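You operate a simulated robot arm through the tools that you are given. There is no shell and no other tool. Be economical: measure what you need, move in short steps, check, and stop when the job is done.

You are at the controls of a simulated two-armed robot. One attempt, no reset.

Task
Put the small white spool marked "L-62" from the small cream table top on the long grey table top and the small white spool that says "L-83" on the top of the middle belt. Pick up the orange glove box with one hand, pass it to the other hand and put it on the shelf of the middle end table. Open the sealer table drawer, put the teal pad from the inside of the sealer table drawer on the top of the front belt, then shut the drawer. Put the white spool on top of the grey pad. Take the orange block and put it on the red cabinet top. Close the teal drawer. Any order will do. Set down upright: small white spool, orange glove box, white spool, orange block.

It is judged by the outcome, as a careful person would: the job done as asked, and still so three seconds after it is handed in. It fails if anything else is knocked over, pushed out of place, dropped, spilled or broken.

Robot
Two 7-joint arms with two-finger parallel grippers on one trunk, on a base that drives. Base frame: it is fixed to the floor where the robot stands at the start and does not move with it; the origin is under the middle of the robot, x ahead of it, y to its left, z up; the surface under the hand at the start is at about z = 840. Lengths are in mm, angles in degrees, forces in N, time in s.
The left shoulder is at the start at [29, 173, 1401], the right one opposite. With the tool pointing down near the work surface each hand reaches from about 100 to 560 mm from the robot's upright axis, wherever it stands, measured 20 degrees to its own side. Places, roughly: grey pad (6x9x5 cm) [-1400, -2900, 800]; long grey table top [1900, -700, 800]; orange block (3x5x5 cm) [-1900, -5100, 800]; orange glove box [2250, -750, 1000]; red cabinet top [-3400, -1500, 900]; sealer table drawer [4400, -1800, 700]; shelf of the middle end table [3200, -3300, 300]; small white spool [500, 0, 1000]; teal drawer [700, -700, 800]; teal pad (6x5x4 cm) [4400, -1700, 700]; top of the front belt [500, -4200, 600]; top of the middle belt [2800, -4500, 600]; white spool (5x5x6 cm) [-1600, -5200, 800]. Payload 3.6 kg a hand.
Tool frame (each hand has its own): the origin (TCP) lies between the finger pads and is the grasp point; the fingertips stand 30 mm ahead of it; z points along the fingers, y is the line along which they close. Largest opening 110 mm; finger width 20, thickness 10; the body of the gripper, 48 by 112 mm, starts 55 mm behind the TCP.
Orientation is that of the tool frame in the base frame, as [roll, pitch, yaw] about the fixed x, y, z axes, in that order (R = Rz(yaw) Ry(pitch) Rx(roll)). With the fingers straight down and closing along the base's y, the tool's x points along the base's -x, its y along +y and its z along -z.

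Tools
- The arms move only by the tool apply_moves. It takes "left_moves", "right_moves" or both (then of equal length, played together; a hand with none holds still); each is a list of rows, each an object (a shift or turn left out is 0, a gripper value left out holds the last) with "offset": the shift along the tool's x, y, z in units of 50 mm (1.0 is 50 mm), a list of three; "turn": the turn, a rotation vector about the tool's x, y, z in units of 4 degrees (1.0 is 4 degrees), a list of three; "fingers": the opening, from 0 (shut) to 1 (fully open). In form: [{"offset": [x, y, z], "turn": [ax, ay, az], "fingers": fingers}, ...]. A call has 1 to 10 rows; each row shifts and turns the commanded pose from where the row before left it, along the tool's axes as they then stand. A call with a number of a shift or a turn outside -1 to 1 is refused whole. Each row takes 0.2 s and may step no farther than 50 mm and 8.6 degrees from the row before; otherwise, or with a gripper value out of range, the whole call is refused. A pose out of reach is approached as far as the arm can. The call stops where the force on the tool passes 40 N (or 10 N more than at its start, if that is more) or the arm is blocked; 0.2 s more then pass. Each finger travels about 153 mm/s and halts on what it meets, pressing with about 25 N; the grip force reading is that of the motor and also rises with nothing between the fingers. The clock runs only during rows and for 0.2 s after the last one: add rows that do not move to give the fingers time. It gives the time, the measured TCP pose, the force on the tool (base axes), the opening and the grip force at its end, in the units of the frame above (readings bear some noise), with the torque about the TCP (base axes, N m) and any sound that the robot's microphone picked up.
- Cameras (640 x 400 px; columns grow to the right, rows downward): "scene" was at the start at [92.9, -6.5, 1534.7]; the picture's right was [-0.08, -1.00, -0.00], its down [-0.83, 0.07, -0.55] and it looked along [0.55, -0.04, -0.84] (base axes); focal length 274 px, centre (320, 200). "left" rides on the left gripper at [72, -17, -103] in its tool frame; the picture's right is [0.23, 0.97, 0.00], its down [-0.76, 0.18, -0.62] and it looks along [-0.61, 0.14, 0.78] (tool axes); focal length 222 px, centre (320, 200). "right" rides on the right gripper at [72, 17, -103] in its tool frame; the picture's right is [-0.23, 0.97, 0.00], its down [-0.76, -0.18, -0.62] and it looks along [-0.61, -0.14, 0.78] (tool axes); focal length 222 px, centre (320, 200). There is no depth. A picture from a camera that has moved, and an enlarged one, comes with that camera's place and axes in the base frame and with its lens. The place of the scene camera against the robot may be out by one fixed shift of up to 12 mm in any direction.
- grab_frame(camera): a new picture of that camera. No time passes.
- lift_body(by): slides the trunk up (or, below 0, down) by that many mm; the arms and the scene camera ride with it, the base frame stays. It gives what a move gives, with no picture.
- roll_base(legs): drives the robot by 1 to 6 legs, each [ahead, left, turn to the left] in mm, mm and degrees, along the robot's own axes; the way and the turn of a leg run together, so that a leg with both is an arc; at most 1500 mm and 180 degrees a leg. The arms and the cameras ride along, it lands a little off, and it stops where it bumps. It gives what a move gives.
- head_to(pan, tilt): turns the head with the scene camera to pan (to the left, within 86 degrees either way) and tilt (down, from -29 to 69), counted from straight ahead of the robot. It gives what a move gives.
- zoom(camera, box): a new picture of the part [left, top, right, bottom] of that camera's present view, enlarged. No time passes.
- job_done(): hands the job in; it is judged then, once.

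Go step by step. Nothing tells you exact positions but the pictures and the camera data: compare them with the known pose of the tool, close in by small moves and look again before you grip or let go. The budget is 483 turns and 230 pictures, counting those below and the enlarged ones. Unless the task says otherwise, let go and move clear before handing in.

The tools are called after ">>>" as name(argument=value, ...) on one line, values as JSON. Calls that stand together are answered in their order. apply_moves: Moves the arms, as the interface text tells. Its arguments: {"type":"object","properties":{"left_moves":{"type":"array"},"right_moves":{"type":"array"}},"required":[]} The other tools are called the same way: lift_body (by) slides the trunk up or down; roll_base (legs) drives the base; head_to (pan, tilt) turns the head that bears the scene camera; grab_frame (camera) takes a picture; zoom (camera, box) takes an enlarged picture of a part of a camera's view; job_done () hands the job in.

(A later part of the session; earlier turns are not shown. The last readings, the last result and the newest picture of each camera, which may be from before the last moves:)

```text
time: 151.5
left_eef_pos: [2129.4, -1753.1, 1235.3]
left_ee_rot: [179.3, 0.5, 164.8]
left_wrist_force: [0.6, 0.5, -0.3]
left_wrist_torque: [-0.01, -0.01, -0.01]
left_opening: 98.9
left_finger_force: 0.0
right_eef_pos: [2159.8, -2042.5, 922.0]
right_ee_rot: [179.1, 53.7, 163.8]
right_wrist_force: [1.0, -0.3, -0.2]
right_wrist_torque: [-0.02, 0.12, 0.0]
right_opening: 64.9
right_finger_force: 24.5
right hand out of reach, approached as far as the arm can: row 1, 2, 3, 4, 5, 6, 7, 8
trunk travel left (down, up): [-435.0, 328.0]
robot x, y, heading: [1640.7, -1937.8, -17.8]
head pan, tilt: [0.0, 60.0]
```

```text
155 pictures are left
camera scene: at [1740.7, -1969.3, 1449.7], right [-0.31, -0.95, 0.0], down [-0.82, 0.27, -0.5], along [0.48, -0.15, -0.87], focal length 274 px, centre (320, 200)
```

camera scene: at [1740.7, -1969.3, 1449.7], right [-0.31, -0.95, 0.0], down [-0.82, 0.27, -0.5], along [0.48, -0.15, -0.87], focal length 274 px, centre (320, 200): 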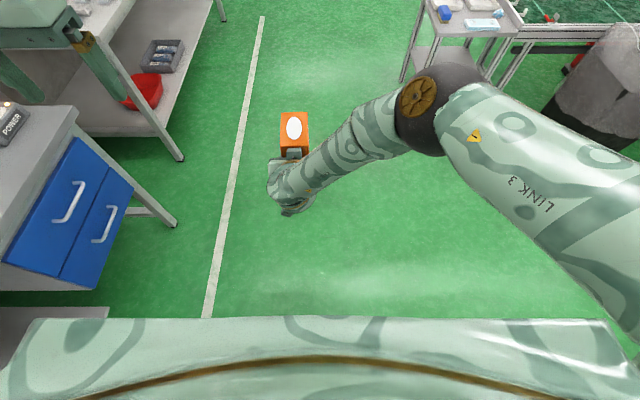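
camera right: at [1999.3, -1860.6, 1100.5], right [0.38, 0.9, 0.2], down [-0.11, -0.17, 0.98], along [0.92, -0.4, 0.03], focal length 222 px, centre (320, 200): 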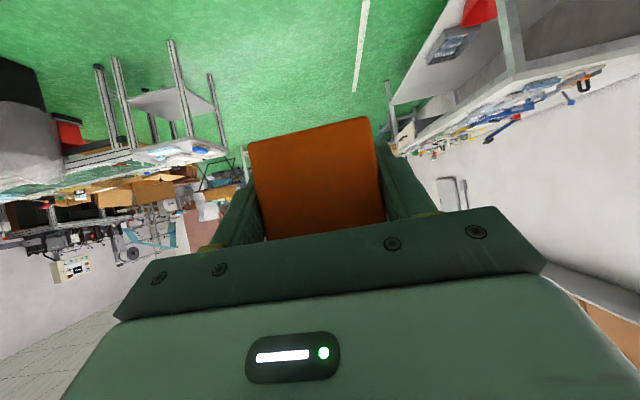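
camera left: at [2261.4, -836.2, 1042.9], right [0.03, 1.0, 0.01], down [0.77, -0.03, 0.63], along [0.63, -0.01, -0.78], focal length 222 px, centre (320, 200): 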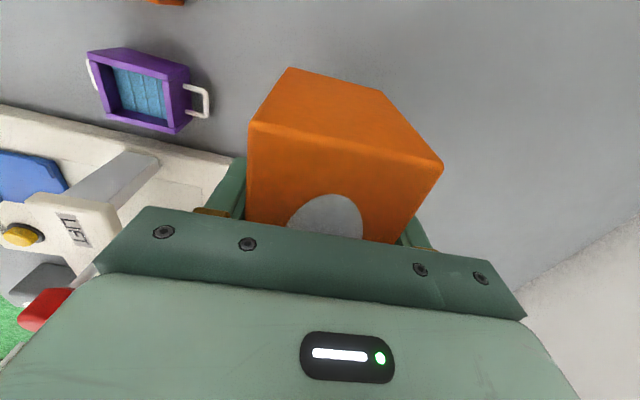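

>>> apply_moves(right_moves=[{"offset": [0, -0.8, 0]}, {"offset": [0, -0.8, 0]}, {"offset": [0, -0.8, 0]}, {"offset": [0, -0.8, 0]}, {"offset": [0, -0.8, 0]}])

>>> apply_moves(right_moves=[{"offset": [0.5, 0, 0.45]}, {"offset": [0.5, 0, 0.45]}, {"offset": [0.5, 0, 0.45]}])

>>> grab_frame(camera="scene")

```text
time: 152.7
left_eef_pos: [2128.7, -1754.9, 1235.4]
left_ee_rot: [179.3, 0.6, 164.8]
left_wrist_force: [0.3, 0.6, -0.3]
left_wrist_torque: [0.01, 0.02, 0.04]
left_opening: 99.0
left_finger_force: 0.0
right_eef_pos: [2210.4, -2176.1, 970.2]
right_ee_rot: [179.2, 53.4, 163.8]
right_wrist_force: [-0.4, 0.1, 0.0]
right_wrist_torque: [0.03, 0.07, 0.03]
right_opening: 65.0
right_finger_force: 24.9
right hand out of reach, approached as far as the arm can: row 1, 2, 3, 4, 5
trunk travel left (down, up): [-435.0, 328.0]
robot x, y, heading: [1638.6, -1937.1, -17.9]
head pan, tilt: [0.0, 60.0]
```

```text
time: 153.5
left_eef_pos: [2128.2, -1754.8, 1234.1]
left_ee_rot: [179.4, 0.5, 164.8]
left_wrist_force: [-0.2, 0.3, -0.4]
left_wrist_torque: [0.02, 0.01, 0.04]
left_opening: 98.9
left_finger_force: 0.0
right_eef_pos: [2232.1, -2174.1, 873.3]
right_ee_rot: [178.9, 54.2, 163.9]
right_wrist_force: [0.8, -1.0, 0.1]
right_wrist_torque: [0.05, 0.06, 0.0]
right_opening: 64.8
right_finger_force: 25.0
right hand out of reach, approached as far as the arm can: row 1
trunk travel left (down, up): [-435.0, 328.0]
robot x, y, heading: [1637.9, -1939.7, -18.1]
head pan, tilt: [0.0, 60.0]
```

```text
154 pictures are left
camera scene: at [1740.5, -1969.4, 1449.8], right [-0.31, -0.95, 0.0], down [-0.82, 0.27, -0.5], along [0.48, -0.15, -0.87], focal length 274 px, centre (320, 200)
```

scene: 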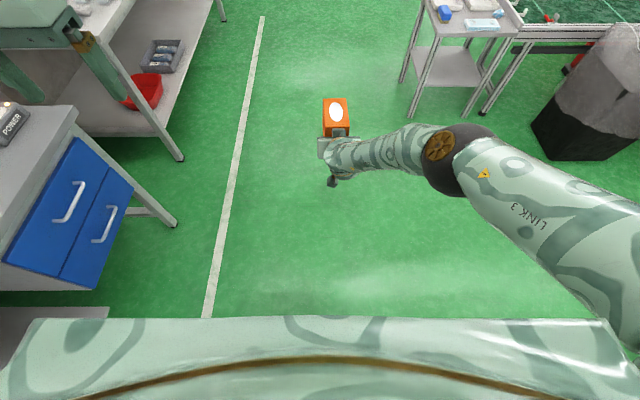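

Lower positions now work. Continuing down.

>>> apply_moves(right_moves=[{"offset": [0.55, 0, 0.35]}, {"offset": [0.55, 0, 0.35]}, {"offset": [0.55, 0, 0.35]}, {"offset": [0.4, 0, 0.25]}])

>>> grab_frame(camera="scene")

```text
time: 154.5
left_eef_pos: [2129.0, -1754.6, 1234.1]
left_ee_rot: [179.3, 0.5, 164.8]
left_wrist_force: [0.1, -0.7, 0.1]
left_wrist_torque: [-0.01, 0.04, 0.01]
left_opening: 98.9
left_finger_force: 0.0
right_eef_pos: [2197.8, -2177.9, 804.3]
right_ee_rot: [178.8, 54.2, 163.8]
right_wrist_force: [-1.5, 0.1, -0.7]
right_wrist_torque: [0.01, 0.06, 0.0]
right_opening: 64.8
right_finger_force: 25.1
right hand out of reach, approached as far as the arm can: row 2, 3, 4
trunk travel left (down, up): [-435.0, 328.0]
robot x, y, heading: [1639.9, -1934.7, -17.8]
head pan, tilt: [0.0, 60.0]
```

```text
153 pictures are left
camera scene: at [1740.3, -1969.9, 1449.8], right [-0.31, -0.95, 0.0], down [-0.82, 0.27, -0.5], along [0.48, -0.15, -0.87], focal length 274 px, centre (320, 200)
```

scene: 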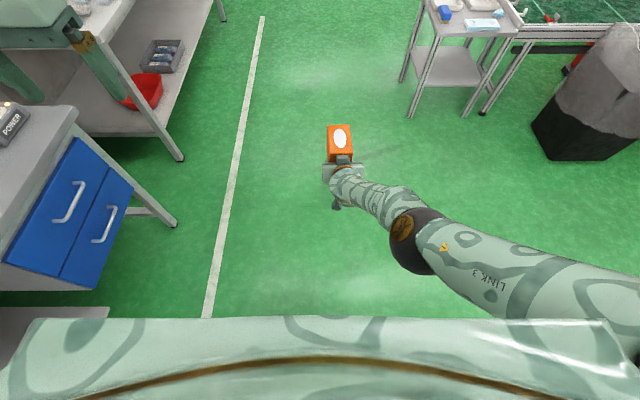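

>>> apply_moves(right_moves=[{"offset": [0.45, 0, -0.17]}, {"offset": [0.45, 0, -0.17]}, {"offset": [0.45, 0, -0.17]}])

```text
time: 155.3
left_eef_pos: [2128.3, -1753.2, 1234.5]
left_ee_rot: [179.3, 0.5, 164.8]
left_wrist_force: [0.6, 0.9, 0.3]
left_wrist_torque: [0.0, 0.02, 0.0]
left_opening: 99.1
left_finger_force: 0.2
right_eef_pos: [2189.2, -2175.5, 797.2]
right_ee_rot: [179.0, 53.9, 163.9]
right_wrist_force: [-0.6, -0.5, -0.2]
right_wrist_torque: [0.02, 0.12, 0.02]
right_opening: 64.8
right_finger_force: 25.1
right hand out of reach, approached as far as the arm can: row 1, 2, 3
trunk travel left (down, up): [-435.0, 328.0]
robot x, y, heading: [1638.8, -1935.7, -17.8]
head pan, tilt: [0.0, 60.0]
```

>>> apply_moves(right_moves=[{"offset": [0, -0.7, 0]}, {"offset": [0, -0.7, 0]}, {"offset": [0.4, -0.3, 0.3]}, {"offset": [0.4, 0, 0.3]}])

```text
time: 156.3
left_eef_pos: [2127.3, -1754.1, 1233.9]
left_ee_rot: [179.3, 0.5, 164.8]
left_wrist_force: [-0.7, 0.9, 0.5]
left_wrist_torque: [-0.02, 0.01, -0.02]
left_opening: 99.1
left_finger_force: 0.1
right_eef_pos: [2189.1, -2175.7, 796.9]
right_ee_rot: [179.0, 53.9, 163.9]
right_wrist_force: [0.2, 0.1, -0.1]
right_wrist_torque: [0.05, 0.05, -0.02]
right_opening: 64.8
right_finger_force: 25.2
right hand out of reach, approached as far as the arm can: row 1, 2, 3, 4
trunk travel left (down, up): [-435.0, 328.0]
robot x, y, heading: [1641.3, -1936.5, -17.7]
head pan, tilt: [0.0, 60.0]
```

>>> apply_moves(right_moves=[{"offset": [0, 0.7, 0]}, {"offset": [0.4, 0.3, 0.3]}, {"offset": [0.4, 0.3, 0.3]}])

```text
time: 157.1
left_eef_pos: [2128.2, -1753.9, 1234.5]
left_ee_rot: [179.4, 0.5, 164.7]
left_wrist_force: [0.4, -0.1, 0.5]
left_wrist_torque: [-0.03, -0.02, 0.04]
left_opening: 99.0
left_finger_force: 0.1
right_eef_pos: [2184.0, -2126.6, 797.3]
right_ee_rot: [178.9, 54.2, 163.9]
right_wrist_force: [-0.2, -0.2, -0.3]
right_wrist_torque: [0.01, 0.09, 0.0]
right_opening: 65.1
right_finger_force: 24.7
right hand out of reach, approached as far as the arm can: row 1, 2, 3
trunk travel left (down, up): [-435.0, 328.0]
robot x, y, heading: [1642.4, -1937.6, -17.8]
head pan, tilt: [0.0, 60.0]
```

>>> apply_moves(right_moves=[{"turn": [-0.81, 0, -0.588]}, {"turn": [-0.81, 0, -0.588]}, {"turn": [-0.81, 0, -0.588]}, {"offset": [0.35, 0, 0.25]}, {"offset": [0.35, 0, 0.25]}, {"offset": [0.35, 0, 0.25]}])

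```text
time: 158.5
left_eef_pos: [2128.3, -1753.2, 1233.5]
left_ee_rot: [179.3, 0.5, 164.7]
left_wrist_force: [0.5, -0.5, -0.1]
left_wrist_torque: [0.01, 0.03, -0.02]
left_opening: 98.9
left_finger_force: 0.0
right_eef_pos: [2187.4, -2126.1, 799.1]
right_ee_rot: [179.2, 53.6, 168.0]
right_wrist_force: [0.1, 1.3, 0.0]
right_wrist_torque: [0.02, 0.07, 0.03]
right_opening: 64.9
right_finger_force: 25.0
right hand out of reach, approached as far as the arm can: row 1, 2, 3, 4, 5, 6
trunk travel left (down, up): [-435.0, 328.0]
robot x, y, heading: [1643.0, -1938.4, -17.6]
head pan, tilt: [0.0, 60.0]
```

The arm appears fully stretched (singular). I'll pull in toward the shoulder first, then go down.

>>> apply_moves(right_moves=[{"offset": [0.1, 0, -0.9]}, {"offset": [0.1, 0, -0.9]}, {"offset": [0.1, 0, -0.9]}, {"offset": [0.1, 0, -0.9]}])

>>> grab_frame(camera="scene")

```text
time: 159.5
left_eef_pos: [2128.2, -1754.2, 1233.7]
left_ee_rot: [179.3, 0.5, 164.8]
left_wrist_force: [0.5, -0.9, 0.5]
left_wrist_torque: [0.01, 0.0, -0.02]
left_opening: 99.0
left_finger_force: 0.1
right_eef_pos: [2187.3, -2124.7, 798.6]
right_ee_rot: [179.2, 53.6, 167.9]
right_wrist_force: [0.3, 0.3, -0.6]
right_wrist_torque: [0.03, 0.11, -0.02]
right_opening: 64.8
right_finger_force: 24.8
right hand out of reach, approached as far as the arm can: row 1, 2, 3, 4
trunk travel left (down, up): [-435.0, 328.0]
robot x, y, heading: [1641.9, -1938.4, -17.7]
head pan, tilt: [0.0, 60.0]
```

```text
152 pictures are left
camera scene: at [1740.2, -1969.5, 1449.8], right [-0.31, -0.95, 0.0], down [-0.82, 0.27, -0.5], along [0.48, -0.15, -0.87], focal length 274 px, centre (320, 200)
```

scene: 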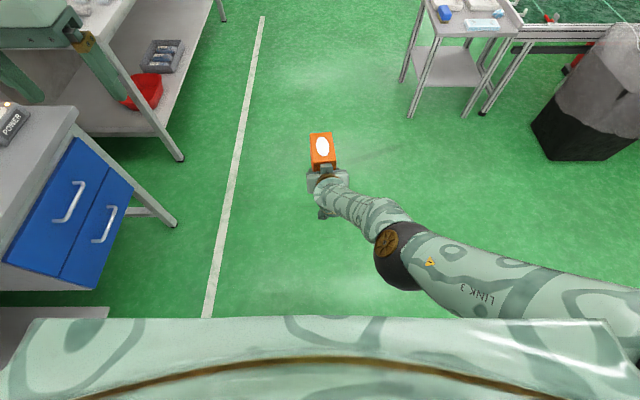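

>>> apply_moves(right_moves=[{"offset": [-0.5, 0, 0]}, {"offset": [-0.5, 0, 0]}, {"offset": [-0.5, 0, 0]}])

```text
time: 160.3
left_eef_pos: [2128.7, -1752.8, 1233.9]
left_ee_rot: [179.3, 0.5, 164.8]
left_wrist_force: [-1.0, 0.3, 1.1]
left_wrist_torque: [-0.02, 0.0, -0.02]
left_opening: 98.8
left_finger_force: 0.0
right_eef_pos: [2235.5, -2132.3, 855.5]
right_ee_rot: [179.1, 53.5, 167.9]
right_wrist_force: [0.3, 0.2, -0.8]
right_wrist_torque: [0.02, 0.09, -0.02]
right_opening: 64.6
right_finger_force: 25.1
right hand out of reach, approached as far as the arm can: row 1
trunk travel left (down, up): [-435.0, 328.0]
robot x, y, heading: [1638.7, -1936.3, -17.8]
head pan, tilt: [0.0, 60.0]
```

This tilt and grip height can't get quite low enough: I measure the shelf at about z 280. I'll let the left hand take the box from the top again at its far part, then regrip with the right hand higher and steeper. First, bring the right hand back up to the meeting place.

>>> apply_moves(right_moves=[{"offset": [-0.55, 0, -0.4], "turn": [0.4, 0, 0.3]}, {"offset": [-0.55, 0, -0.4], "turn": [0.4, 0, 0.3]}, {"offset": [-0.55, 0, -0.4]}, {"offset": [-0.5, 0, -0.6]}, {"offset": [-0.4, 0, -0.7]}, {"offset": [-0.4, 0, -0.7]}, {"offset": [-0.3, 0, -0.7]}])

```text
time: 161.9
left_eef_pos: [2129.6, -1753.8, 1234.8]
left_ee_rot: [179.3, 0.5, 164.7]
left_wrist_force: [0.7, 0.1, 0.4]
left_wrist_torque: [-0.01, 0.03, 0.01]
left_opening: 99.1
left_finger_force: 0.0
right_eef_pos: [2314.5, -2137.2, 1009.2]
right_ee_rot: [179.1, 53.5, 163.8]
right_wrist_force: [-0.6, 0.8, 0.1]
right_wrist_torque: [0.01, 0.08, 0.02]
right_opening: 64.9
right_finger_force: 24.8
right hand out of reach, approached as far as the arm can: row 1, 2, 3, 4, 5, 6, 7
trunk travel left (down, up): [-435.0, 328.0]
robot x, y, heading: [1638.8, -1937.5, -17.7]
head pan, tilt: [0.0, 60.0]
```

>>> apply_moves(right_moves=[{"offset": [0.15, 0.42, -0.72]}, {"offset": [0.15, 0.42, -0.72]}, {"offset": [0.15, 0.42, -0.72]}, {"offset": [0.15, 0.42, -0.72]}, {"offset": [0.15, 0.42, -0.72]}, {"offset": [0.15, 0.42, -0.72]}])

>>> grab_frame(camera="scene")

```text
time: 163.3
left_eef_pos: [2128.1, -1754.4, 1233.7]
left_ee_rot: [179.4, 0.5, 164.8]
left_wrist_force: [-0.7, 0.3, 0.1]
left_wrist_torque: [0.02, -0.01, 0.01]
left_opening: 98.8
left_finger_force: 0.0
right_eef_pos: [2317.4, -2122.7, 1020.1]
right_ee_rot: [179.2, 53.5, 163.8]
right_wrist_force: [-0.9, 0.2, 0.4]
right_wrist_torque: [0.06, 0.08, -0.02]
right_opening: 64.8
right_finger_force: 24.9
right hand out of reach, approached as far as the arm can: row 1, 2, 3, 4, 5, 6
trunk travel left (down, up): [-435.0, 328.0]
robot x, y, heading: [1640.9, -1940.6, -17.8]
head pan, tilt: [0.0, 60.0]
```

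```text
151 pictures are left
camera scene: at [1740.3, -1969.6, 1449.8], right [-0.31, -0.95, 0.0], down [-0.82, 0.27, -0.5], along [0.48, -0.15, -0.87], focal length 274 px, centre (320, 200)
```

scene: 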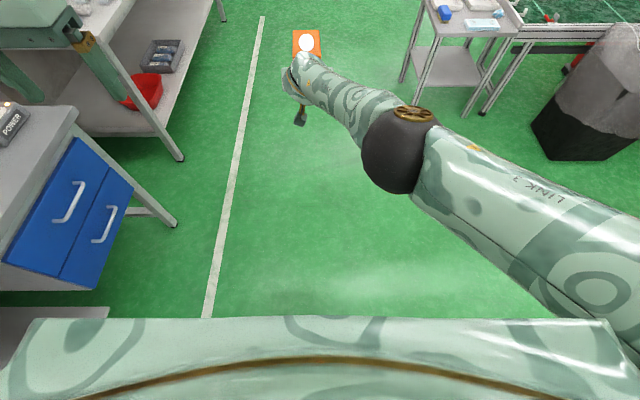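

>>> apply_moves(right_moves=[{"offset": [-0.6, 0, -0.4]}, {"offset": [-0.6, 0, -0.4]}, {"offset": [-0.6, 0, -0.4]}])

```text
time: 164.1
left_eef_pos: [2128.1, -1754.6, 1234.4]
left_ee_rot: [179.4, 0.5, 164.8]
left_wrist_force: [-0.4, 0.3, 0.7]
left_wrist_torque: [0.01, 0.01, 0.01]
left_opening: 99.2
left_finger_force: 0.0
right_eef_pos: [2321.3, -2124.1, 1128.2]
right_ee_rot: [178.9, 53.4, 163.7]
right_wrist_force: [-1.0, 0.7, -1.8]
right_wrist_torque: [0.03, 0.06, 0.01]
right_opening: 64.8
right_finger_force: 25.4
trunk travel left (down, up): [-435.0, 328.0]
robot x, y, heading: [1641.5, -1939.4, -17.9]
head pan, tilt: [0.0, 60.0]
```

>>> apply_moves(right_moves=[{"offset": [0.4, 0.3, -0.6]}, {"offset": [0.4, 0.3, -0.6]}, {"offset": [0.4, 0.3, -0.6]}, {"offset": [0.4, 0.3, -0.6]}, {"offset": [0.4, 0.3, -0.6]}])

>>> grab_frame(camera="scene")

```text
time: 165.3
left_eef_pos: [2128.1, -1752.6, 1235.7]
left_ee_rot: [179.4, 0.6, 164.8]
left_wrist_force: [-0.1, 0.4, 0.9]
left_wrist_torque: [0.02, -0.01, -0.01]
left_opening: 99.2
left_finger_force: 0.0
right_eef_pos: [2167.7, -2002.0, 1138.6]
right_ee_rot: [179.2, 53.5, 164.0]
right_wrist_force: [0.0, 0.4, -1.7]
right_wrist_torque: [0.02, 0.04, 0.0]
right_opening: 64.9
right_finger_force: 25.1
trunk travel left (down, up): [-435.0, 328.0]
robot x, y, heading: [1640.3, -1938.6, -17.6]
head pan, tilt: [0.0, 60.0]
```

```text
150 pictures are left
camera scene: at [1739.4, -1968.3, 1449.9], right [-0.31, -0.95, 0.0], down [-0.82, 0.26, -0.5], along [0.48, -0.15, -0.87], focal length 274 px, centre (320, 200)
```

scene: 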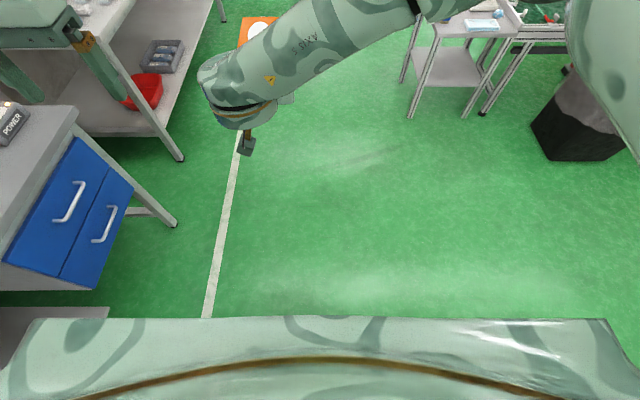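

Returning the right hand to the earlier meeting pose.

>>> apply_moves(right_moves=[{"offset": [0.32, 0.29, -0.15]}, {"offset": [0.32, 0.29, -0.15]}, {"offset": [0.32, 0.29, -0.15]}, {"offset": [0.32, 0.29, -0.15]}, {"offset": [0.32, 0.29, -0.15]}])

```text
time: 166.5
left_eef_pos: [2129.7, -1753.6, 1235.1]
left_ee_rot: [179.3, 0.5, 164.8]
left_wrist_force: [-0.3, 0.2, 0.0]
left_wrist_torque: [0.03, -0.02, -0.01]
left_opening: 99.1
left_finger_force: 0.0
right_eef_pos: [2114.5, -1912.1, 1096.3]
right_ee_rot: [179.0, 53.7, 163.9]
right_wrist_force: [-0.7, 0.0, -2.2]
right_wrist_torque: [0.0, 0.08, 0.0]
right_opening: 64.8
right_finger_force: 24.8
trunk travel left (down, up): [-435.0, 328.0]
robot x, y, heading: [1640.8, -1937.4, -17.9]
head pan, tilt: [0.0, 60.0]
```

>>> apply_moves(left_moves=[{"offset": [-0.31, -0.62, -0.02]}, {"offset": [-0.31, -0.62, -0.02]}, {"offset": [-0.31, -0.62, 0]}, {"offset": [-0.31, -0.62, 0]}, {"offset": [-0.31, -0.62, 0]}])

>>> grab_frame(camera="left")

```text
time: 167.7
left_eef_pos: [2164.8, -1924.6, 1232.4]
left_ee_rot: [179.4, 0.4, 164.9]
left_wrist_force: [0.4, -0.6, 0.3]
left_wrist_torque: [-0.01, 0.04, 0.01]
left_opening: 99.1
left_finger_force: 0.1
right_eef_pos: [2115.4, -1912.9, 1095.8]
right_ee_rot: [179.1, 53.4, 163.9]
right_wrist_force: [-0.3, -0.4, -2.4]
right_wrist_torque: [0.01, 0.09, 0.0]
right_opening: 64.8
right_finger_force: 24.5
trunk travel left (down, up): [-435.0, 328.0]
robot x, y, heading: [1635.5, -1935.6, -17.8]
head pan, tilt: [0.0, 60.0]
```

```text
149 pictures are left
camera left: at [2088.2, -1922.2, 1335.8], right [0.03, 1.0, 0.01], down [0.77, -0.03, 0.63], along [0.63, -0.02, -0.77], focal length 222 px, centre (320, 200)
```

left: 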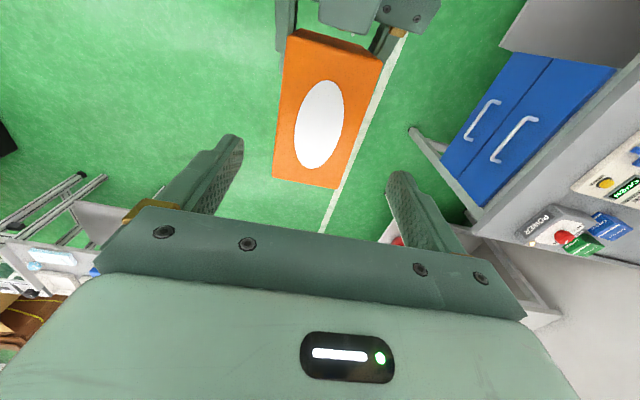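

The left hand is aligned over the box. Descending and gripping.

>>> apply_moves(left_moves=[{"offset": [-0.1, 0, 0.45]}, {"offset": [-0.05, 0, 0.45]}, {"offset": [0, 0, 0.45]}, {"offset": [0, 0, 0.45]}, {"fingers": 0.4}, {}, {}, {}])

>>> grab_frame(camera="left")

```text
time: 169.1
left_eef_pos: [2162.8, -1917.9, 1147.4]
left_ee_rot: [-179.8, 0.6, 164.8]
left_wrist_force: [-1.0, -2.2, -0.1]
left_wrist_torque: [-0.16, 0.07, 0.12]
left_opening: 65.7
left_finger_force: 25.0
left hand out of reach, approached as far as the arm can: row 1, 3, 4
right_eef_pos: [2110.7, -1908.1, 1096.8]
right_ee_rot: [178.9, 53.4, 164.6]
right_wrist_force: [1.0, 2.4, -0.9]
right_wrist_torque: [0.01, 0.04, 0.0]
right_opening: 65.4
right_finger_force: 25.2
trunk travel left (down, up): [-435.0, 328.0]
robot x, y, heading: [1643.3, -1936.9, -17.7]
head pan, tilt: [0.0, 60.0]
stopped in row 6 (right hand): the force on the tool passed its limit at 42 N (the readings are from after the stop); the commanded pose is now the measured one
```

```text
148 pictures are left
camera left: at [2087.0, -1914.6, 1250.6], right [0.03, 1.0, -0.01], down [0.78, -0.02, 0.63], along [0.63, -0.03, -0.78], focal length 222 px, centre (320, 200)
```

left: 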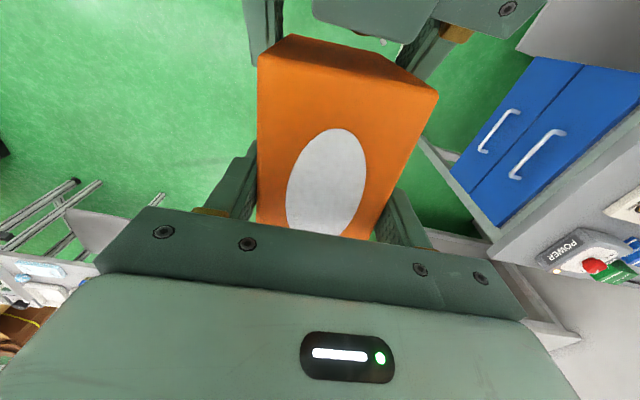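

>>> apply_moves(right_moves=[{"fingers": 0.9}, {}, {}, {"offset": [0.3, 0, -0.4]}, {"offset": [0.35, 0, -0.48]}, {"offset": [0.35, 0, -0.48]}, {"offset": [0.35, 0, -0.48]}])

>>> grab_frame(camera="left")

```text
time: 170.7
left_eef_pos: [2160.8, -1918.6, 1148.3]
left_ee_rot: [-179.8, 0.5, 164.8]
left_wrist_force: [0.3, -0.4, 0.6]
left_wrist_torque: [0.0, -0.02, 0.04]
left_opening: 65.1
left_finger_force: 25.3
right_eef_pos: [2012.3, -1915.4, 1114.2]
right_ee_rot: [178.8, 53.4, 164.7]
right_wrist_force: [-0.4, 0.2, 0.1]
right_wrist_torque: [0.04, -0.02, -0.01]
right_opening: 99.0
right_finger_force: 0.1
right hand out of reach, approached as far as the arm can: row 5, 6, 7
trunk travel left (down, up): [-435.0, 328.0]
robot x, y, heading: [1641.6, -1934.6, -17.7]
head pan, tilt: [0.0, 60.0]
```

```text
147 pictures are left
camera left: at [2086.4, -1914.5, 1250.8], right [0.04, 1.0, -0.01], down [0.78, -0.02, 0.63], along [0.63, -0.03, -0.78], focal length 222 px, centre (320, 200)
```

left: 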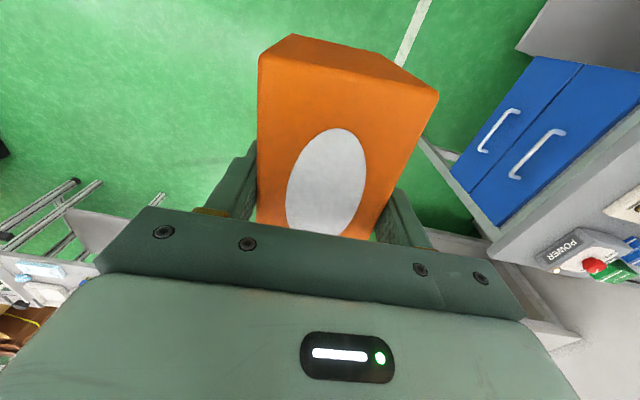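

The left hand holds it. Now I'll test how low the right hand can go with a steeper tilt, at its own side.

>>> apply_moves(right_moves=[{"offset": [0, -0.85, 0]}, {"offset": [0, -0.85, 0]}, {"offset": [0, -0.85, 0]}, {"offset": [0, -0.85, 0]}, {"offset": [0, -0.85, 0]}, {"offset": [0, -0.85, 0]}, {"turn": [0, 1, 0]}, {"turn": [0, 1, 0]}, {"turn": [0, 1, 0]}, {"turn": [0, 1, 0]}])

>>> apply_moves(right_moves=[{"offset": [0.55, 0, 0.75]}, {"offset": [0.55, 0, 0.75]}, {"offset": [0.55, 0, 0.75]}, {"offset": [0.55, 0, 0.75]}, {"offset": [0.55, 0, 0.75]}, {"offset": [0.55, 0, 0.75]}, {"offset": [0.55, 0, 0.75]}, {"offset": [0.55, 0, 0.75]}])

```text
time: 172.8
left_eef_pos: [2161.7, -1918.3, 1148.0]
left_ee_rot: [-179.8, 0.6, 164.7]
left_wrist_force: [0.1, -0.3, -0.2]
left_wrist_torque: [0.02, -0.02, 0.0]
left_opening: 65.2
left_finger_force: 24.8
right_eef_pos: [1961.9, -2126.7, 1124.8]
right_ee_rot: [179.3, 37.4, 165.1]
right_wrist_force: [0.5, 0.6, 1.2]
right_wrist_torque: [-0.03, -0.03, -0.02]
right_opening: 99.3
right_finger_force: 0.1
right hand out of reach, approached as far as the arm can: row 5, 6
trunk travel left (down, up): [-435.0, 328.0]
robot x, y, heading: [1643.9, -1936.6, -17.8]
head pan, tilt: [0.0, 60.0]
```

```text
time: 174.7
left_eef_pos: [2163.1, -1918.3, 1147.4]
left_ee_rot: [-179.8, 0.7, 164.8]
left_wrist_force: [0.2, -0.1, -0.3]
left_wrist_torque: [0.01, 0.0, -0.01]
left_opening: 65.4
left_finger_force: 25.5
right_eef_pos: [2050.2, -2043.6, 812.8]
right_ee_rot: [179.5, 37.0, 165.0]
right_wrist_force: [0.2, -0.5, -0.8]
right_wrist_torque: [0.0, 0.0, 0.01]
right_opening: 98.8
right_finger_force: 0.0
right hand out of reach, approached as far as the arm can: row 3, 4, 5, 6, 7, 8
trunk travel left (down, up): [-435.0, 328.0]
robot x, y, heading: [1642.8, -1938.9, -17.9]
head pan, tilt: [0.0, 60.0]
```

>>> apply_moves(right_moves=[{"offset": [0.1, -0.5, 0.6]}, {"offset": [0.1, -0.5, 0.6]}, {"offset": [0.1, -0.5, 0.6]}, {"offset": [0.3, 0, 0.5]}, {"offset": [0.3, 0, 0.5]}])

>>> grab_frame(camera="scene")

```text
time: 175.8
left_eef_pos: [2161.7, -1919.8, 1147.0]
left_ee_rot: [-179.9, 0.6, 164.9]
left_wrist_force: [0.0, -0.5, 0.6]
left_wrist_torque: [-0.01, -0.02, -0.01]
left_opening: 65.1
left_finger_force: 25.1
right_eef_pos: [2079.7, -2132.3, 695.2]
right_ee_rot: [179.1, 37.3, 165.2]
right_wrist_force: [0.0, 0.9, 0.6]
right_wrist_torque: [0.03, -0.06, 0.01]
right_opening: 98.8
right_finger_force: 0.1
right hand out of reach, approached as far as the arm can: row 1, 2, 5
trunk travel left (down, up): [-435.0, 328.0]
robot x, y, heading: [1642.1, -1938.3, -17.8]
head pan, tilt: [0.0, 60.0]
```

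```text
146 pictures are left
camera scene: at [1740.3, -1970.9, 1449.8], right [-0.31, -0.95, 0.0], down [-0.82, 0.27, -0.5], along [0.48, -0.15, -0.87], focal length 274 px, centre (320, 200)
```

scene: 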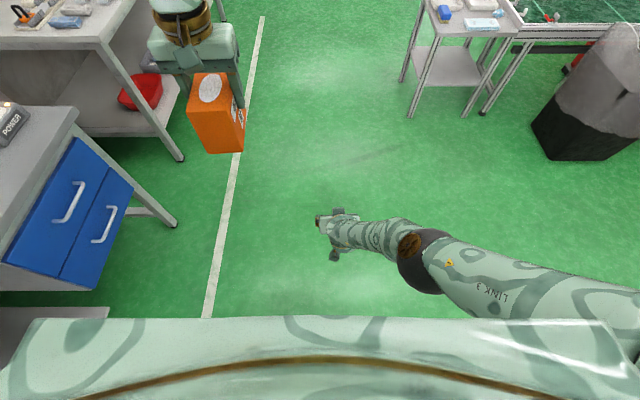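

With the steeper tilt the right hand reaches low enough. I'll bring it back up for the regrip at about 45°.

>>> apply_moves(right_moves=[{"offset": [-0.55, 0, -0.75]}, {"offset": [-0.55, 0, -0.75]}, {"offset": [-0.55, 0, -0.75]}, {"offset": [-0.55, 0, -0.75]}, {"offset": [-0.55, 0, -0.75]}, {"offset": [-0.55, 0, -0.75]}, {"offset": [-0.55, 0, -0.75]}, {"offset": [-0.55, 0, -0.75]}, {"offset": [-0.55, 0, -0.75]}])

>>> apply_moves(right_moves=[{"offset": [0.4, 0, -0.5], "turn": [0, -1, 0]}, {"offset": [0.4, 0, -0.5], "turn": [0, -1, 0]}])

```text
time: 177.8
left_eef_pos: [2161.2, -1918.3, 1147.5]
left_ee_rot: [-179.8, 0.7, 164.8]
left_wrist_force: [-0.4, 0.7, -0.1]
left_wrist_torque: [-0.02, 0.0, 0.01]
left_opening: 65.3
left_finger_force: 24.9
right_eef_pos: [2084.6, -2127.6, 1113.6]
right_ee_rot: [179.2, 37.5, 165.0]
right_wrist_force: [-0.1, 0.9, 1.5]
right_wrist_torque: [-0.03, -0.01, -0.01]
right_opening: 99.3
right_finger_force: 0.1
right hand out of reach, approached as far as the arm can: row 1, 2
trunk travel left (down, up): [-435.0, 328.0]
robot x, y, heading: [1643.6, -1938.5, -17.5]
head pan, tilt: [0.0, 60.0]
```

```text
time: 178.4
left_eef_pos: [2160.8, -1917.3, 1147.2]
left_ee_rot: [-179.8, 0.5, 164.8]
left_wrist_force: [-0.2, -0.2, -0.3]
left_wrist_torque: [-0.02, -0.02, 0.0]
left_opening: 65.2
left_finger_force: 24.7
right_eef_pos: [2024.6, -2112.4, 1126.0]
right_ee_rot: [179.1, 45.5, 164.9]
right_wrist_force: [0.1, -1.3, -0.3]
right_wrist_torque: [0.0, 0.02, 0.03]
right_opening: 99.0
right_finger_force: 0.0
trunk travel left (down, up): [-435.0, 328.0]
robot x, y, heading: [1640.3, -1937.9, -18.0]
head pan, tilt: [0.0, 60.0]
```

>>> apply_moves(right_moves=[{"offset": [0.35, 0.3, -0.35]}, {"offset": [0.35, 0.7, -0.35]}, {"offset": [0, 0.85, 0]}, {"offset": [0, 0.85, 0]}, {"offset": [0, 0.85, 0]}, {"offset": [0, 0.85, 0]}])

>>> grab_frame(camera="right")

```text
time: 179.8
left_eef_pos: [2163.8, -1919.1, 1145.8]
left_ee_rot: [-179.8, 0.4, 164.8]
left_wrist_force: [1.2, 0.1, -0.1]
left_wrist_torque: [0.0, -0.01, 0.04]
left_opening: 65.3
left_finger_force: 25.1
right_eef_pos: [2030.1, -1887.8, 1127.0]
right_ee_rot: [178.9, 45.3, 164.8]
right_wrist_force: [0.7, -0.2, 0.1]
right_wrist_torque: [-0.07, 0.0, 0.01]
right_opening: 98.7
right_finger_force: 0.1
trunk travel left (down, up): [-435.0, 328.0]
robot x, y, heading: [1642.9, -1942.4, -17.9]
head pan, tilt: [0.0, 60.0]
```

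```text
145 pictures are left
camera right: at [1913.7, -1841.3, 1150.0], right [0.4, 0.9, 0.17], down [0.04, -0.21, 0.98], along [0.92, -0.38, -0.12], focal length 222 px, centre (320, 200)
```

right: 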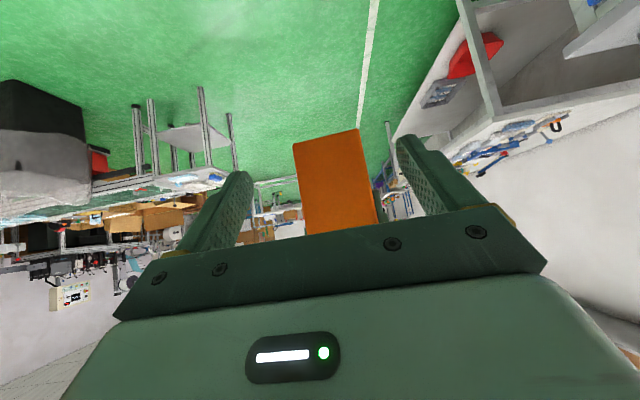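

>>> apply_moves(right_moves=[{"offset": [-0.31, 0.02, 0.32]}, {"offset": [-0.31, 0.02, 0.32]}, {"offset": [-0.31, 0.02, 0.32]}, {"offset": [-0.31, 0, 0.32]}])

>>> grab_frame(camera="right")

```text
time: 180.8
left_eef_pos: [2163.6, -1918.5, 1147.2]
left_ee_rot: [-179.8, 0.7, 164.8]
left_wrist_force: [-0.4, 0.0, 0.4]
left_wrist_torque: [-0.02, 0.0, -0.01]
left_opening: 65.4
left_finger_force: 25.1
right_eef_pos: [2118.5, -1906.5, 1127.8]
right_ee_rot: [179.0, 45.3, 164.9]
right_wrist_force: [0.5, 0.1, 0.7]
right_wrist_torque: [0.0, 0.02, 0.01]
right_opening: 99.1
right_finger_force: 0.1
trunk travel left (down, up): [-435.0, 328.0]
robot x, y, heading: [1642.2, -1941.0, -18.1]
head pan, tilt: [0.0, 60.0]
```

```text
144 pictures are left
camera right: at [2001.9, -1859.4, 1150.0], right [0.4, 0.9, 0.17], down [0.04, -0.21, 0.98], along [0.92, -0.38, -0.12], focal length 222 px, centre (320, 200)
```

right: 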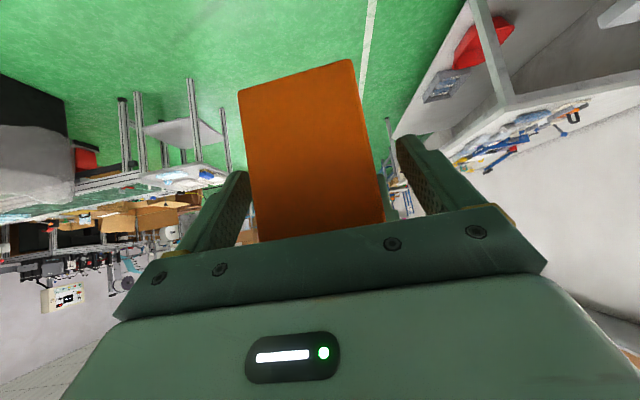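

>>> apply_moves(right_moves=[{"fingers": 0.45}, {}, {}, {}])

```text
time: 181.8
left_eef_pos: [2163.5, -1916.5, 1147.8]
left_ee_rot: [-179.8, 0.5, 164.7]
left_wrist_force: [2.5, 9.5, 0.5]
left_wrist_torque: [0.68, -0.36, 0.07]
left_opening: 65.0
left_finger_force: 24.4
right_eef_pos: [2116.8, -1906.1, 1127.6]
right_ee_rot: [179.1, 45.4, 164.7]
right_wrist_force: [-2.6, -9.4, 0.4]
right_wrist_torque: [-0.47, 0.29, -0.51]
right_opening: 65.0
right_finger_force: 25.4
trunk travel left (down, up): [-435.0, 328.0]
robot x, y, heading: [1641.9, -1937.8, -18.0]
head pan, tilt: [0.0, 60.0]
```

>>> apply_moves(left_moves=[{"fingers": 0.9}, {}, {}, {"offset": [-0.1, 0, -0.5]}, {"offset": [0, 0, -0.8]}, {"offset": [0, 0, -0.8]}, {"offset": [0.2, 0.7, 0]}, {"offset": [0.2, 0.8, 0]}, {"offset": [0.2, 0.8, 0]}, {"offset": [0.2, 0.8, 0]}])

>>> grab_frame(camera="right")

```text
time: 184.1
left_eef_pos: [2169.8, -1757.0, 1250.3]
left_ee_rot: [-179.7, 0.6, 164.8]
left_wrist_force: [0.5, 0.2, 0.1]
left_wrist_torque: [0.0, -0.02, 0.0]
left_opening: 98.9
left_finger_force: 0.0
right_eef_pos: [2117.1, -1904.2, 1128.0]
right_ee_rot: [179.1, 45.5, 165.0]
right_wrist_force: [-0.8, 0.6, 0.9]
right_wrist_torque: [0.01, 0.08, -0.01]
right_opening: 65.0
right_finger_force: 24.9
trunk travel left (down, up): [-435.0, 328.0]
robot x, y, heading: [1638.3, -1936.0, -17.8]
head pan, tilt: [0.0, 60.0]
```

```text
143 pictures are left
camera right: at [2000.5, -1857.9, 1150.1], right [0.4, 0.9, 0.17], down [0.04, -0.2, 0.98], along [0.92, -0.38, -0.12], focal length 222 px, centre (320, 200)
```

right: 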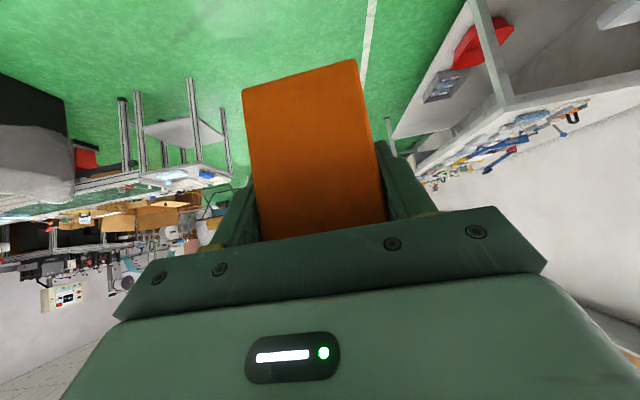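

The right hand holds it again, now higher. Moving it to the side and lowering the arm.

>>> apply_moves(right_moves=[{"offset": [-0.1, -0.85, 0.1]}, {"offset": [-0.1, -0.85, 0.1]}, {"offset": [-0.1, -0.85, 0.1]}, {"offset": [-0.1, -0.85, 0.1]}, {"offset": [-0.1, -0.85, 0.1]}, {"offset": [0.5, 0, 0.7]}, {"offset": [0.5, 0, 0.7]}, {"offset": [0.5, 0, 0.7]}])

>>> apply_moves(right_moves=[{"offset": [0.4, -0.3, 0.6]}, {"offset": [0.4, -0.3, 0.6]}, {"offset": [0.4, -0.3, 0.6]}, {"offset": [0.4, -0.2, 0.6]}, {"offset": [0.4, -0.2, 0.6]}])

```text
time: 185.8
left_eef_pos: [2171.1, -1758.2, 1249.1]
left_ee_rot: [-179.8, 0.5, 164.7]
left_wrist_force: [-0.3, -0.1, 0.7]
left_wrist_torque: [0.0, 0.01, 0.0]
left_opening: 99.1
left_finger_force: 0.0
right_eef_pos: [2123.0, -2126.0, 998.3]
right_ee_rot: [178.9, 45.4, 164.8]
right_wrist_force: [1.3, 0.4, -0.9]
right_wrist_torque: [-0.01, 0.07, 0.01]
right_opening: 64.8
right_finger_force: 25.2
trunk travel left (down, up): [-435.0, 328.0]
robot x, y, heading: [1641.7, -1938.1, -17.9]
head pan, tilt: [0.0, 60.0]
```

```text
time: 187.1
left_eef_pos: [2170.7, -1758.9, 1250.4]
left_ee_rot: [-179.8, 0.7, 164.9]
left_wrist_force: [-0.1, -0.3, -0.8]
left_wrist_torque: [0.02, 0.0, 0.02]
left_opening: 98.9
left_finger_force: 0.1
right_eef_pos: [2157.0, -2162.8, 900.3]
right_ee_rot: [179.3, 45.1, 164.9]
right_wrist_force: [-0.1, 0.2, 0.6]
right_wrist_torque: [0.01, 0.11, -0.02]
right_opening: 64.9
right_finger_force: 24.9
right hand out of reach, approached as far as the arm can: row 2, 3, 4, 5
trunk travel left (down, up): [-435.0, 328.0]
robot x, y, heading: [1638.2, -1933.6, -17.9]
head pan, tilt: [0.0, 60.0]
```

>>> apply_moves(right_moves=[{"offset": [0.5, 0, 0.5]}, {"offset": [0.5, 0, 0.5]}, {"offset": [0.5, 0, 0.5]}, {"offset": [0.5, 0, 0.5]}])

>>> grab_frame(camera="scene")

```text
time: 188.1
left_eef_pos: [2169.2, -1758.9, 1250.4]
left_ee_rot: [-179.9, 0.6, 164.8]
left_wrist_force: [-0.1, 0.7, 0.9]
left_wrist_torque: [0.0, -0.02, -0.02]
left_opening: 99.0
left_finger_force: 0.2
right_eef_pos: [2165.9, -2158.9, 795.6]
right_ee_rot: [179.0, 45.5, 164.8]
right_wrist_force: [0.1, 0.0, -1.3]
right_wrist_torque: [0.03, 0.09, 0.04]
right_opening: 65.2
right_finger_force: 24.4
right hand out of reach, approached as far as the arm can: row 1, 2
trunk travel left (down, up): [-435.0, 328.0]
robot x, y, heading: [1640.0, -1939.5, -17.8]
head pan, tilt: [0.0, 60.0]
```

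```text
142 pictures are left
camera scene: at [1740.0, -1969.6, 1449.8], right [-0.31, -0.95, 0.0], down [-0.82, 0.27, -0.5], along [0.48, -0.15, -0.87], focal length 274 px, centre (320, 200)
```

scene: 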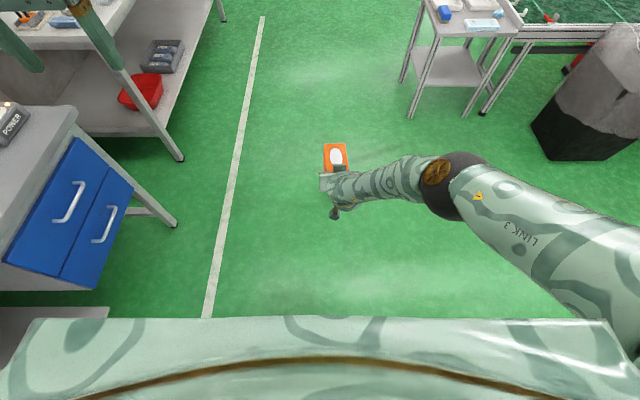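

The box is now low enough relative to the trunk. Driving toward the end table, stopping short of it.

>>> roll_base(legs=[[0, 0, 1.4], [700, -880, 0]])

>>> head_to(pan=-5, tilt=45)

>>> grab_frame(camera="scene")

```text
time: 194.2
left_eef_pos: [2591.7, -2809.0, 1250.8]
left_ee_rot: [-179.8, 0.6, 165.6]
left_wrist_force: [0.6, 0.6, 0.4]
left_wrist_torque: [0.02, -0.02, -0.05]
left_opening: 98.9
left_finger_force: 0.0
right_eef_pos: [2591.2, -3208.8, 795.0]
right_ee_rot: [179.0, 45.4, 165.7]
right_wrist_force: [-0.8, -0.2, -0.2]
right_wrist_torque: [0.0, 0.06, 0.0]
right_opening: 64.9
right_finger_force: 25.0
trunk travel left (down, up): [-435.0, 328.0]
robot x, y, heading: [2064.5, -2996.7, -16.9]
head pan, tilt: [0.0, 60.0]
```

```text
time: 195.0
left_eef_pos: [2590.8, -2807.6, 1251.3]
left_ee_rot: [-179.8, 0.7, 165.6]
left_wrist_force: [-0.1, 1.1, 0.8]
left_wrist_torque: [-0.02, -0.01, 0.04]
left_opening: 99.1
left_finger_force: 0.0
right_eef_pos: [2591.8, -3208.9, 795.0]
right_ee_rot: [179.0, 45.4, 165.7]
right_wrist_force: [0.0, 0.1, 0.5]
right_wrist_torque: [0.01, 0.09, 0.0]
right_opening: 64.8
right_finger_force: 24.0
trunk travel left (down, up): [-435.0, 328.0]
robot x, y, heading: [2064.1, -2996.3, -16.9]
head pan, tilt: [-5.0, 45.0]
```

```text
141 pictures are left
camera scene: at [2175.6, -3036.7, 1469.2], right [-0.37, -0.93, 0.0], down [-0.66, 0.27, -0.71], along [0.65, -0.26, -0.71], focal length 274 px, centre (320, 200)
```

scene: 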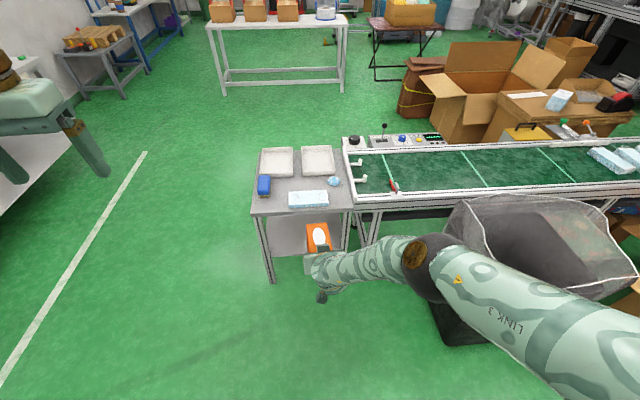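

Lined up in front of the end table. Lowering the trunk here, in open space.

>>> lift_body(by=-400)

>>> grab_frame(camera="scene")

>>> grab_frame(camera="right")

```text
time: 198.8
left_eef_pos: [2589.9, -2809.1, 851.8]
left_ee_rot: [-179.8, 0.6, 165.7]
left_wrist_force: [-0.4, 0.2, -0.4]
left_wrist_torque: [-0.01, -0.02, 0.02]
left_opening: 98.8
left_finger_force: 0.1
right_eef_pos: [2479.0, -3173.2, 218.7]
right_ee_rot: [178.0, 21.1, 164.9]
right_wrist_force: [0.2, -0.8, 0.5]
right_wrist_torque: [0.02, 0.06, 0.01]
right_opening: 64.9
right_finger_force: 25.0
trunk travel left (down, up): [-35.0, 728.0]
robot x, y, heading: [2060.4, -2991.7, -17.4]
head pan, tilt: [-5.0, 45.0]
```

```text
140 pictures are left
camera scene: at [2358.3, -3092.8, 1053.1], right [-0.37, -0.93, 0.0], down [-0.66, 0.27, -0.71], along [0.66, -0.27, -0.71], focal length 274 px, centre (320, 200)
```

scene: 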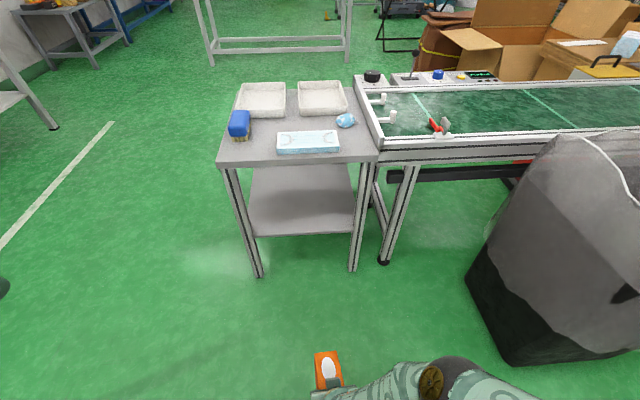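

```text
139 pictures are left
camera right: at [2381.7, -3134.2, 291.1], right [0.44, 0.89, 0.11], down [0.42, -0.32, 0.85], along [0.79, -0.33, -0.52], focal length 222 px, centre (320, 200)
```

right: 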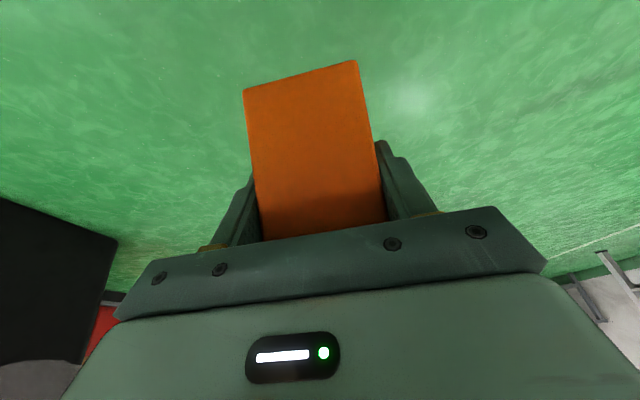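

Lowering the trunk also leans it forward, so the right arm became cramped and the hand pitched; the box is still held. I'll move the hand up and forward while restoring the 45° tilt.

>>> apply_moves(right_moves=[{"offset": [-0.7, 0, -0.3], "turn": [0, -1, 0]}, {"offset": [-0.7, 0, -0.3], "turn": [0, -1, 0]}, {"offset": [-0.7, 0, -0.2], "turn": [0, -1, 0]}, {"offset": [-0.7, 0, -0.1], "turn": [0, -1, 0]}, {"offset": [-0.7, 0, 0], "turn": [0, -1, 0]}, {"offset": [-0.7, 0, 0], "turn": [0, -1, 0]}])

>>> grab_frame(camera="scene")

>>> grab_frame(camera="right")

```text
time: 200.2
left_eef_pos: [2590.8, -2809.1, 850.3]
left_ee_rot: [-179.8, 0.6, 165.5]
left_wrist_force: [-0.2, 0.0, 0.1]
left_wrist_torque: [-0.01, 0.0, 0.0]
left_opening: 99.0
left_finger_force: 0.1
right_eef_pos: [2694.9, -3194.4, 337.8]
right_ee_rot: [177.5, 44.9, 163.9]
right_wrist_force: [-0.6, -0.9, -0.4]
right_wrist_torque: [0.02, 0.08, -0.02]
right_opening: 64.5
right_finger_force: 24.5
right hand out of reach, approached as far as the arm can: row 1, 2, 3, 4, 5, 6
trunk travel left (down, up): [-35.0, 728.0]
robot x, y, heading: [2066.1, -2992.0, -17.0]
head pan, tilt: [-5.0, 45.0]
```

```text
138 pictures are left
camera scene: at [2358.7, -3092.9, 1052.8], right [-0.37, -0.93, 0.0], down [-0.66, 0.27, -0.71], along [0.65, -0.27, -0.71], focal length 274 px, centre (320, 200)
```

scene: 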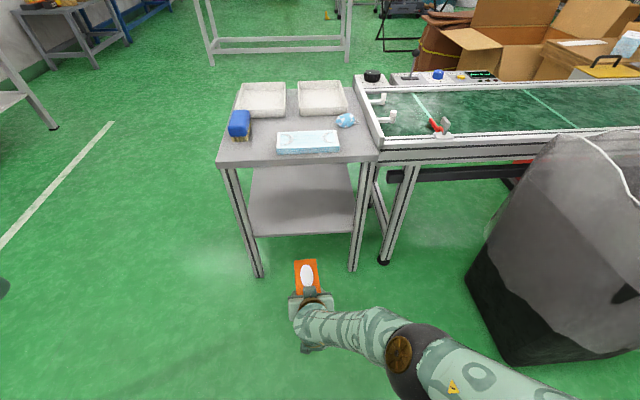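

```text
137 pictures are left
camera right: at [2577.0, -3148.1, 361.2], right [0.4, 0.9, 0.19], down [0.04, -0.23, 0.97], along [0.92, -0.38, -0.13], focal length 222 px, centre (320, 200)
```

right: 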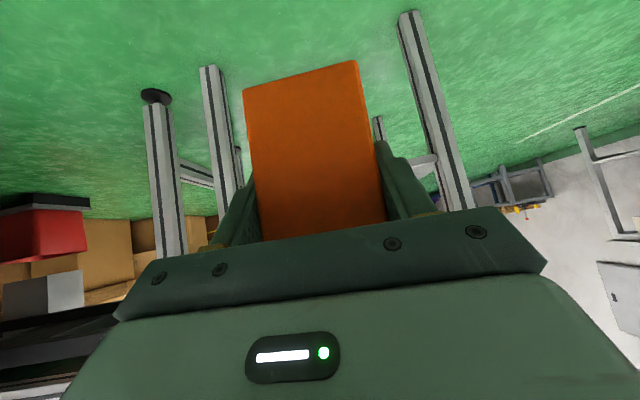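

The box is level again at z≈338. The shelf measures about z 284. I'll raise the box a little, fix the roll and check, before driving it in.

>>> apply_moves(right_moves=[{"offset": [-0.27, 0, -0.27], "turn": [0.3, 0, 0]}, {"offset": [-0.27, 0, -0.27], "turn": [0.3, 0, 0]}])

>>> roll_base(legs=[[180, 0, 0]])

>>> grab_frame(camera="scene")

>>> grab_frame(camera="right")

```text
time: 200.8
left_eef_pos: [2590.6, -2808.9, 849.7]
left_ee_rot: [-179.7, 0.7, 165.5]
left_wrist_force: [-0.6, 0.8, -0.3]
left_wrist_torque: [0.0, 0.01, -0.04]
left_opening: 99.0
left_finger_force: 0.2
right_eef_pos: [2699.1, -3194.2, 373.6]
right_ee_rot: [179.8, 44.9, 163.9]
right_wrist_force: [0.2, 0.8, 0.1]
right_wrist_torque: [0.04, 0.05, 0.02]
right_opening: 64.8
right_finger_force: 25.1
right hand out of reach, approached as far as the arm can: row 1
trunk travel left (down, up): [-35.0, 728.0]
robot x, y, heading: [2066.3, -2995.3, -16.9]
head pan, tilt: [-5.0, 45.0]
```

```text
time: 202.3
left_eef_pos: [2763.2, -2859.9, 849.5]
left_ee_rot: [-179.8, 0.6, 165.9]
left_wrist_force: [0.1, 0.6, -0.4]
left_wrist_torque: [-0.02, 0.05, 0.02]
left_opening: 98.9
left_finger_force: 0.0
right_eef_pos: [2872.3, -3244.3, 373.9]
right_ee_rot: [179.8, 44.9, 164.1]
right_wrist_force: [-0.3, 0.6, -0.1]
right_wrist_torque: [0.01, 0.09, 0.0]
right_opening: 64.8
right_finger_force: 24.3
trunk travel left (down, up): [-35.0, 728.0]
robot x, y, heading: [2235.6, -3046.6, -17.0]
head pan, tilt: [-5.0, 45.0]
```

```text
136 pictures are left
camera scene: at [2531.8, -3144.2, 1052.6], right [-0.37, -0.93, 0.0], down [-0.66, 0.26, -0.71], along [0.66, -0.26, -0.71], focal length 274 px, centre (320, 200)
```

scene: 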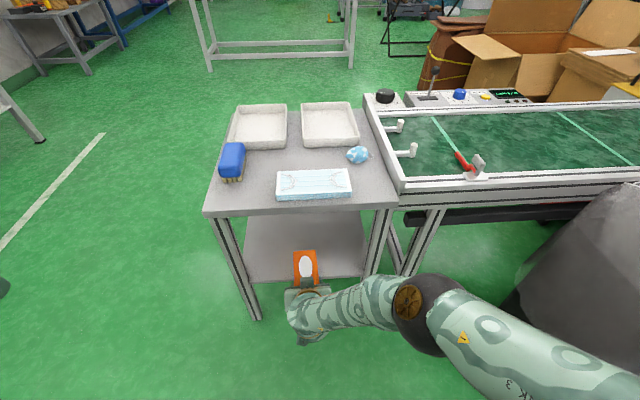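

```text
135 pictures are left
camera right: at [2757.6, -3194.4, 397.4], right [0.42, 0.89, 0.16], down [0.05, -0.2, 0.98], along [0.91, -0.4, -0.13], focal length 222 px, centre (320, 200)
```

right: 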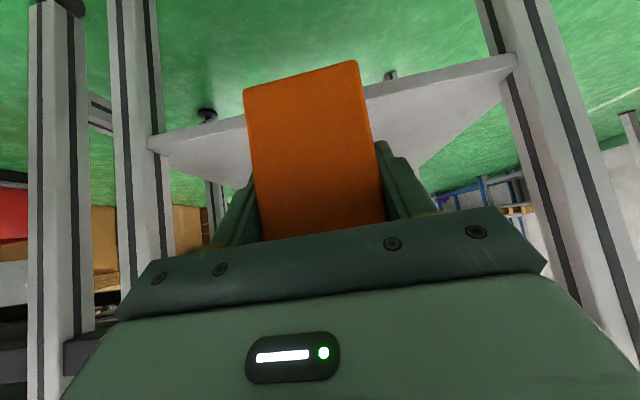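

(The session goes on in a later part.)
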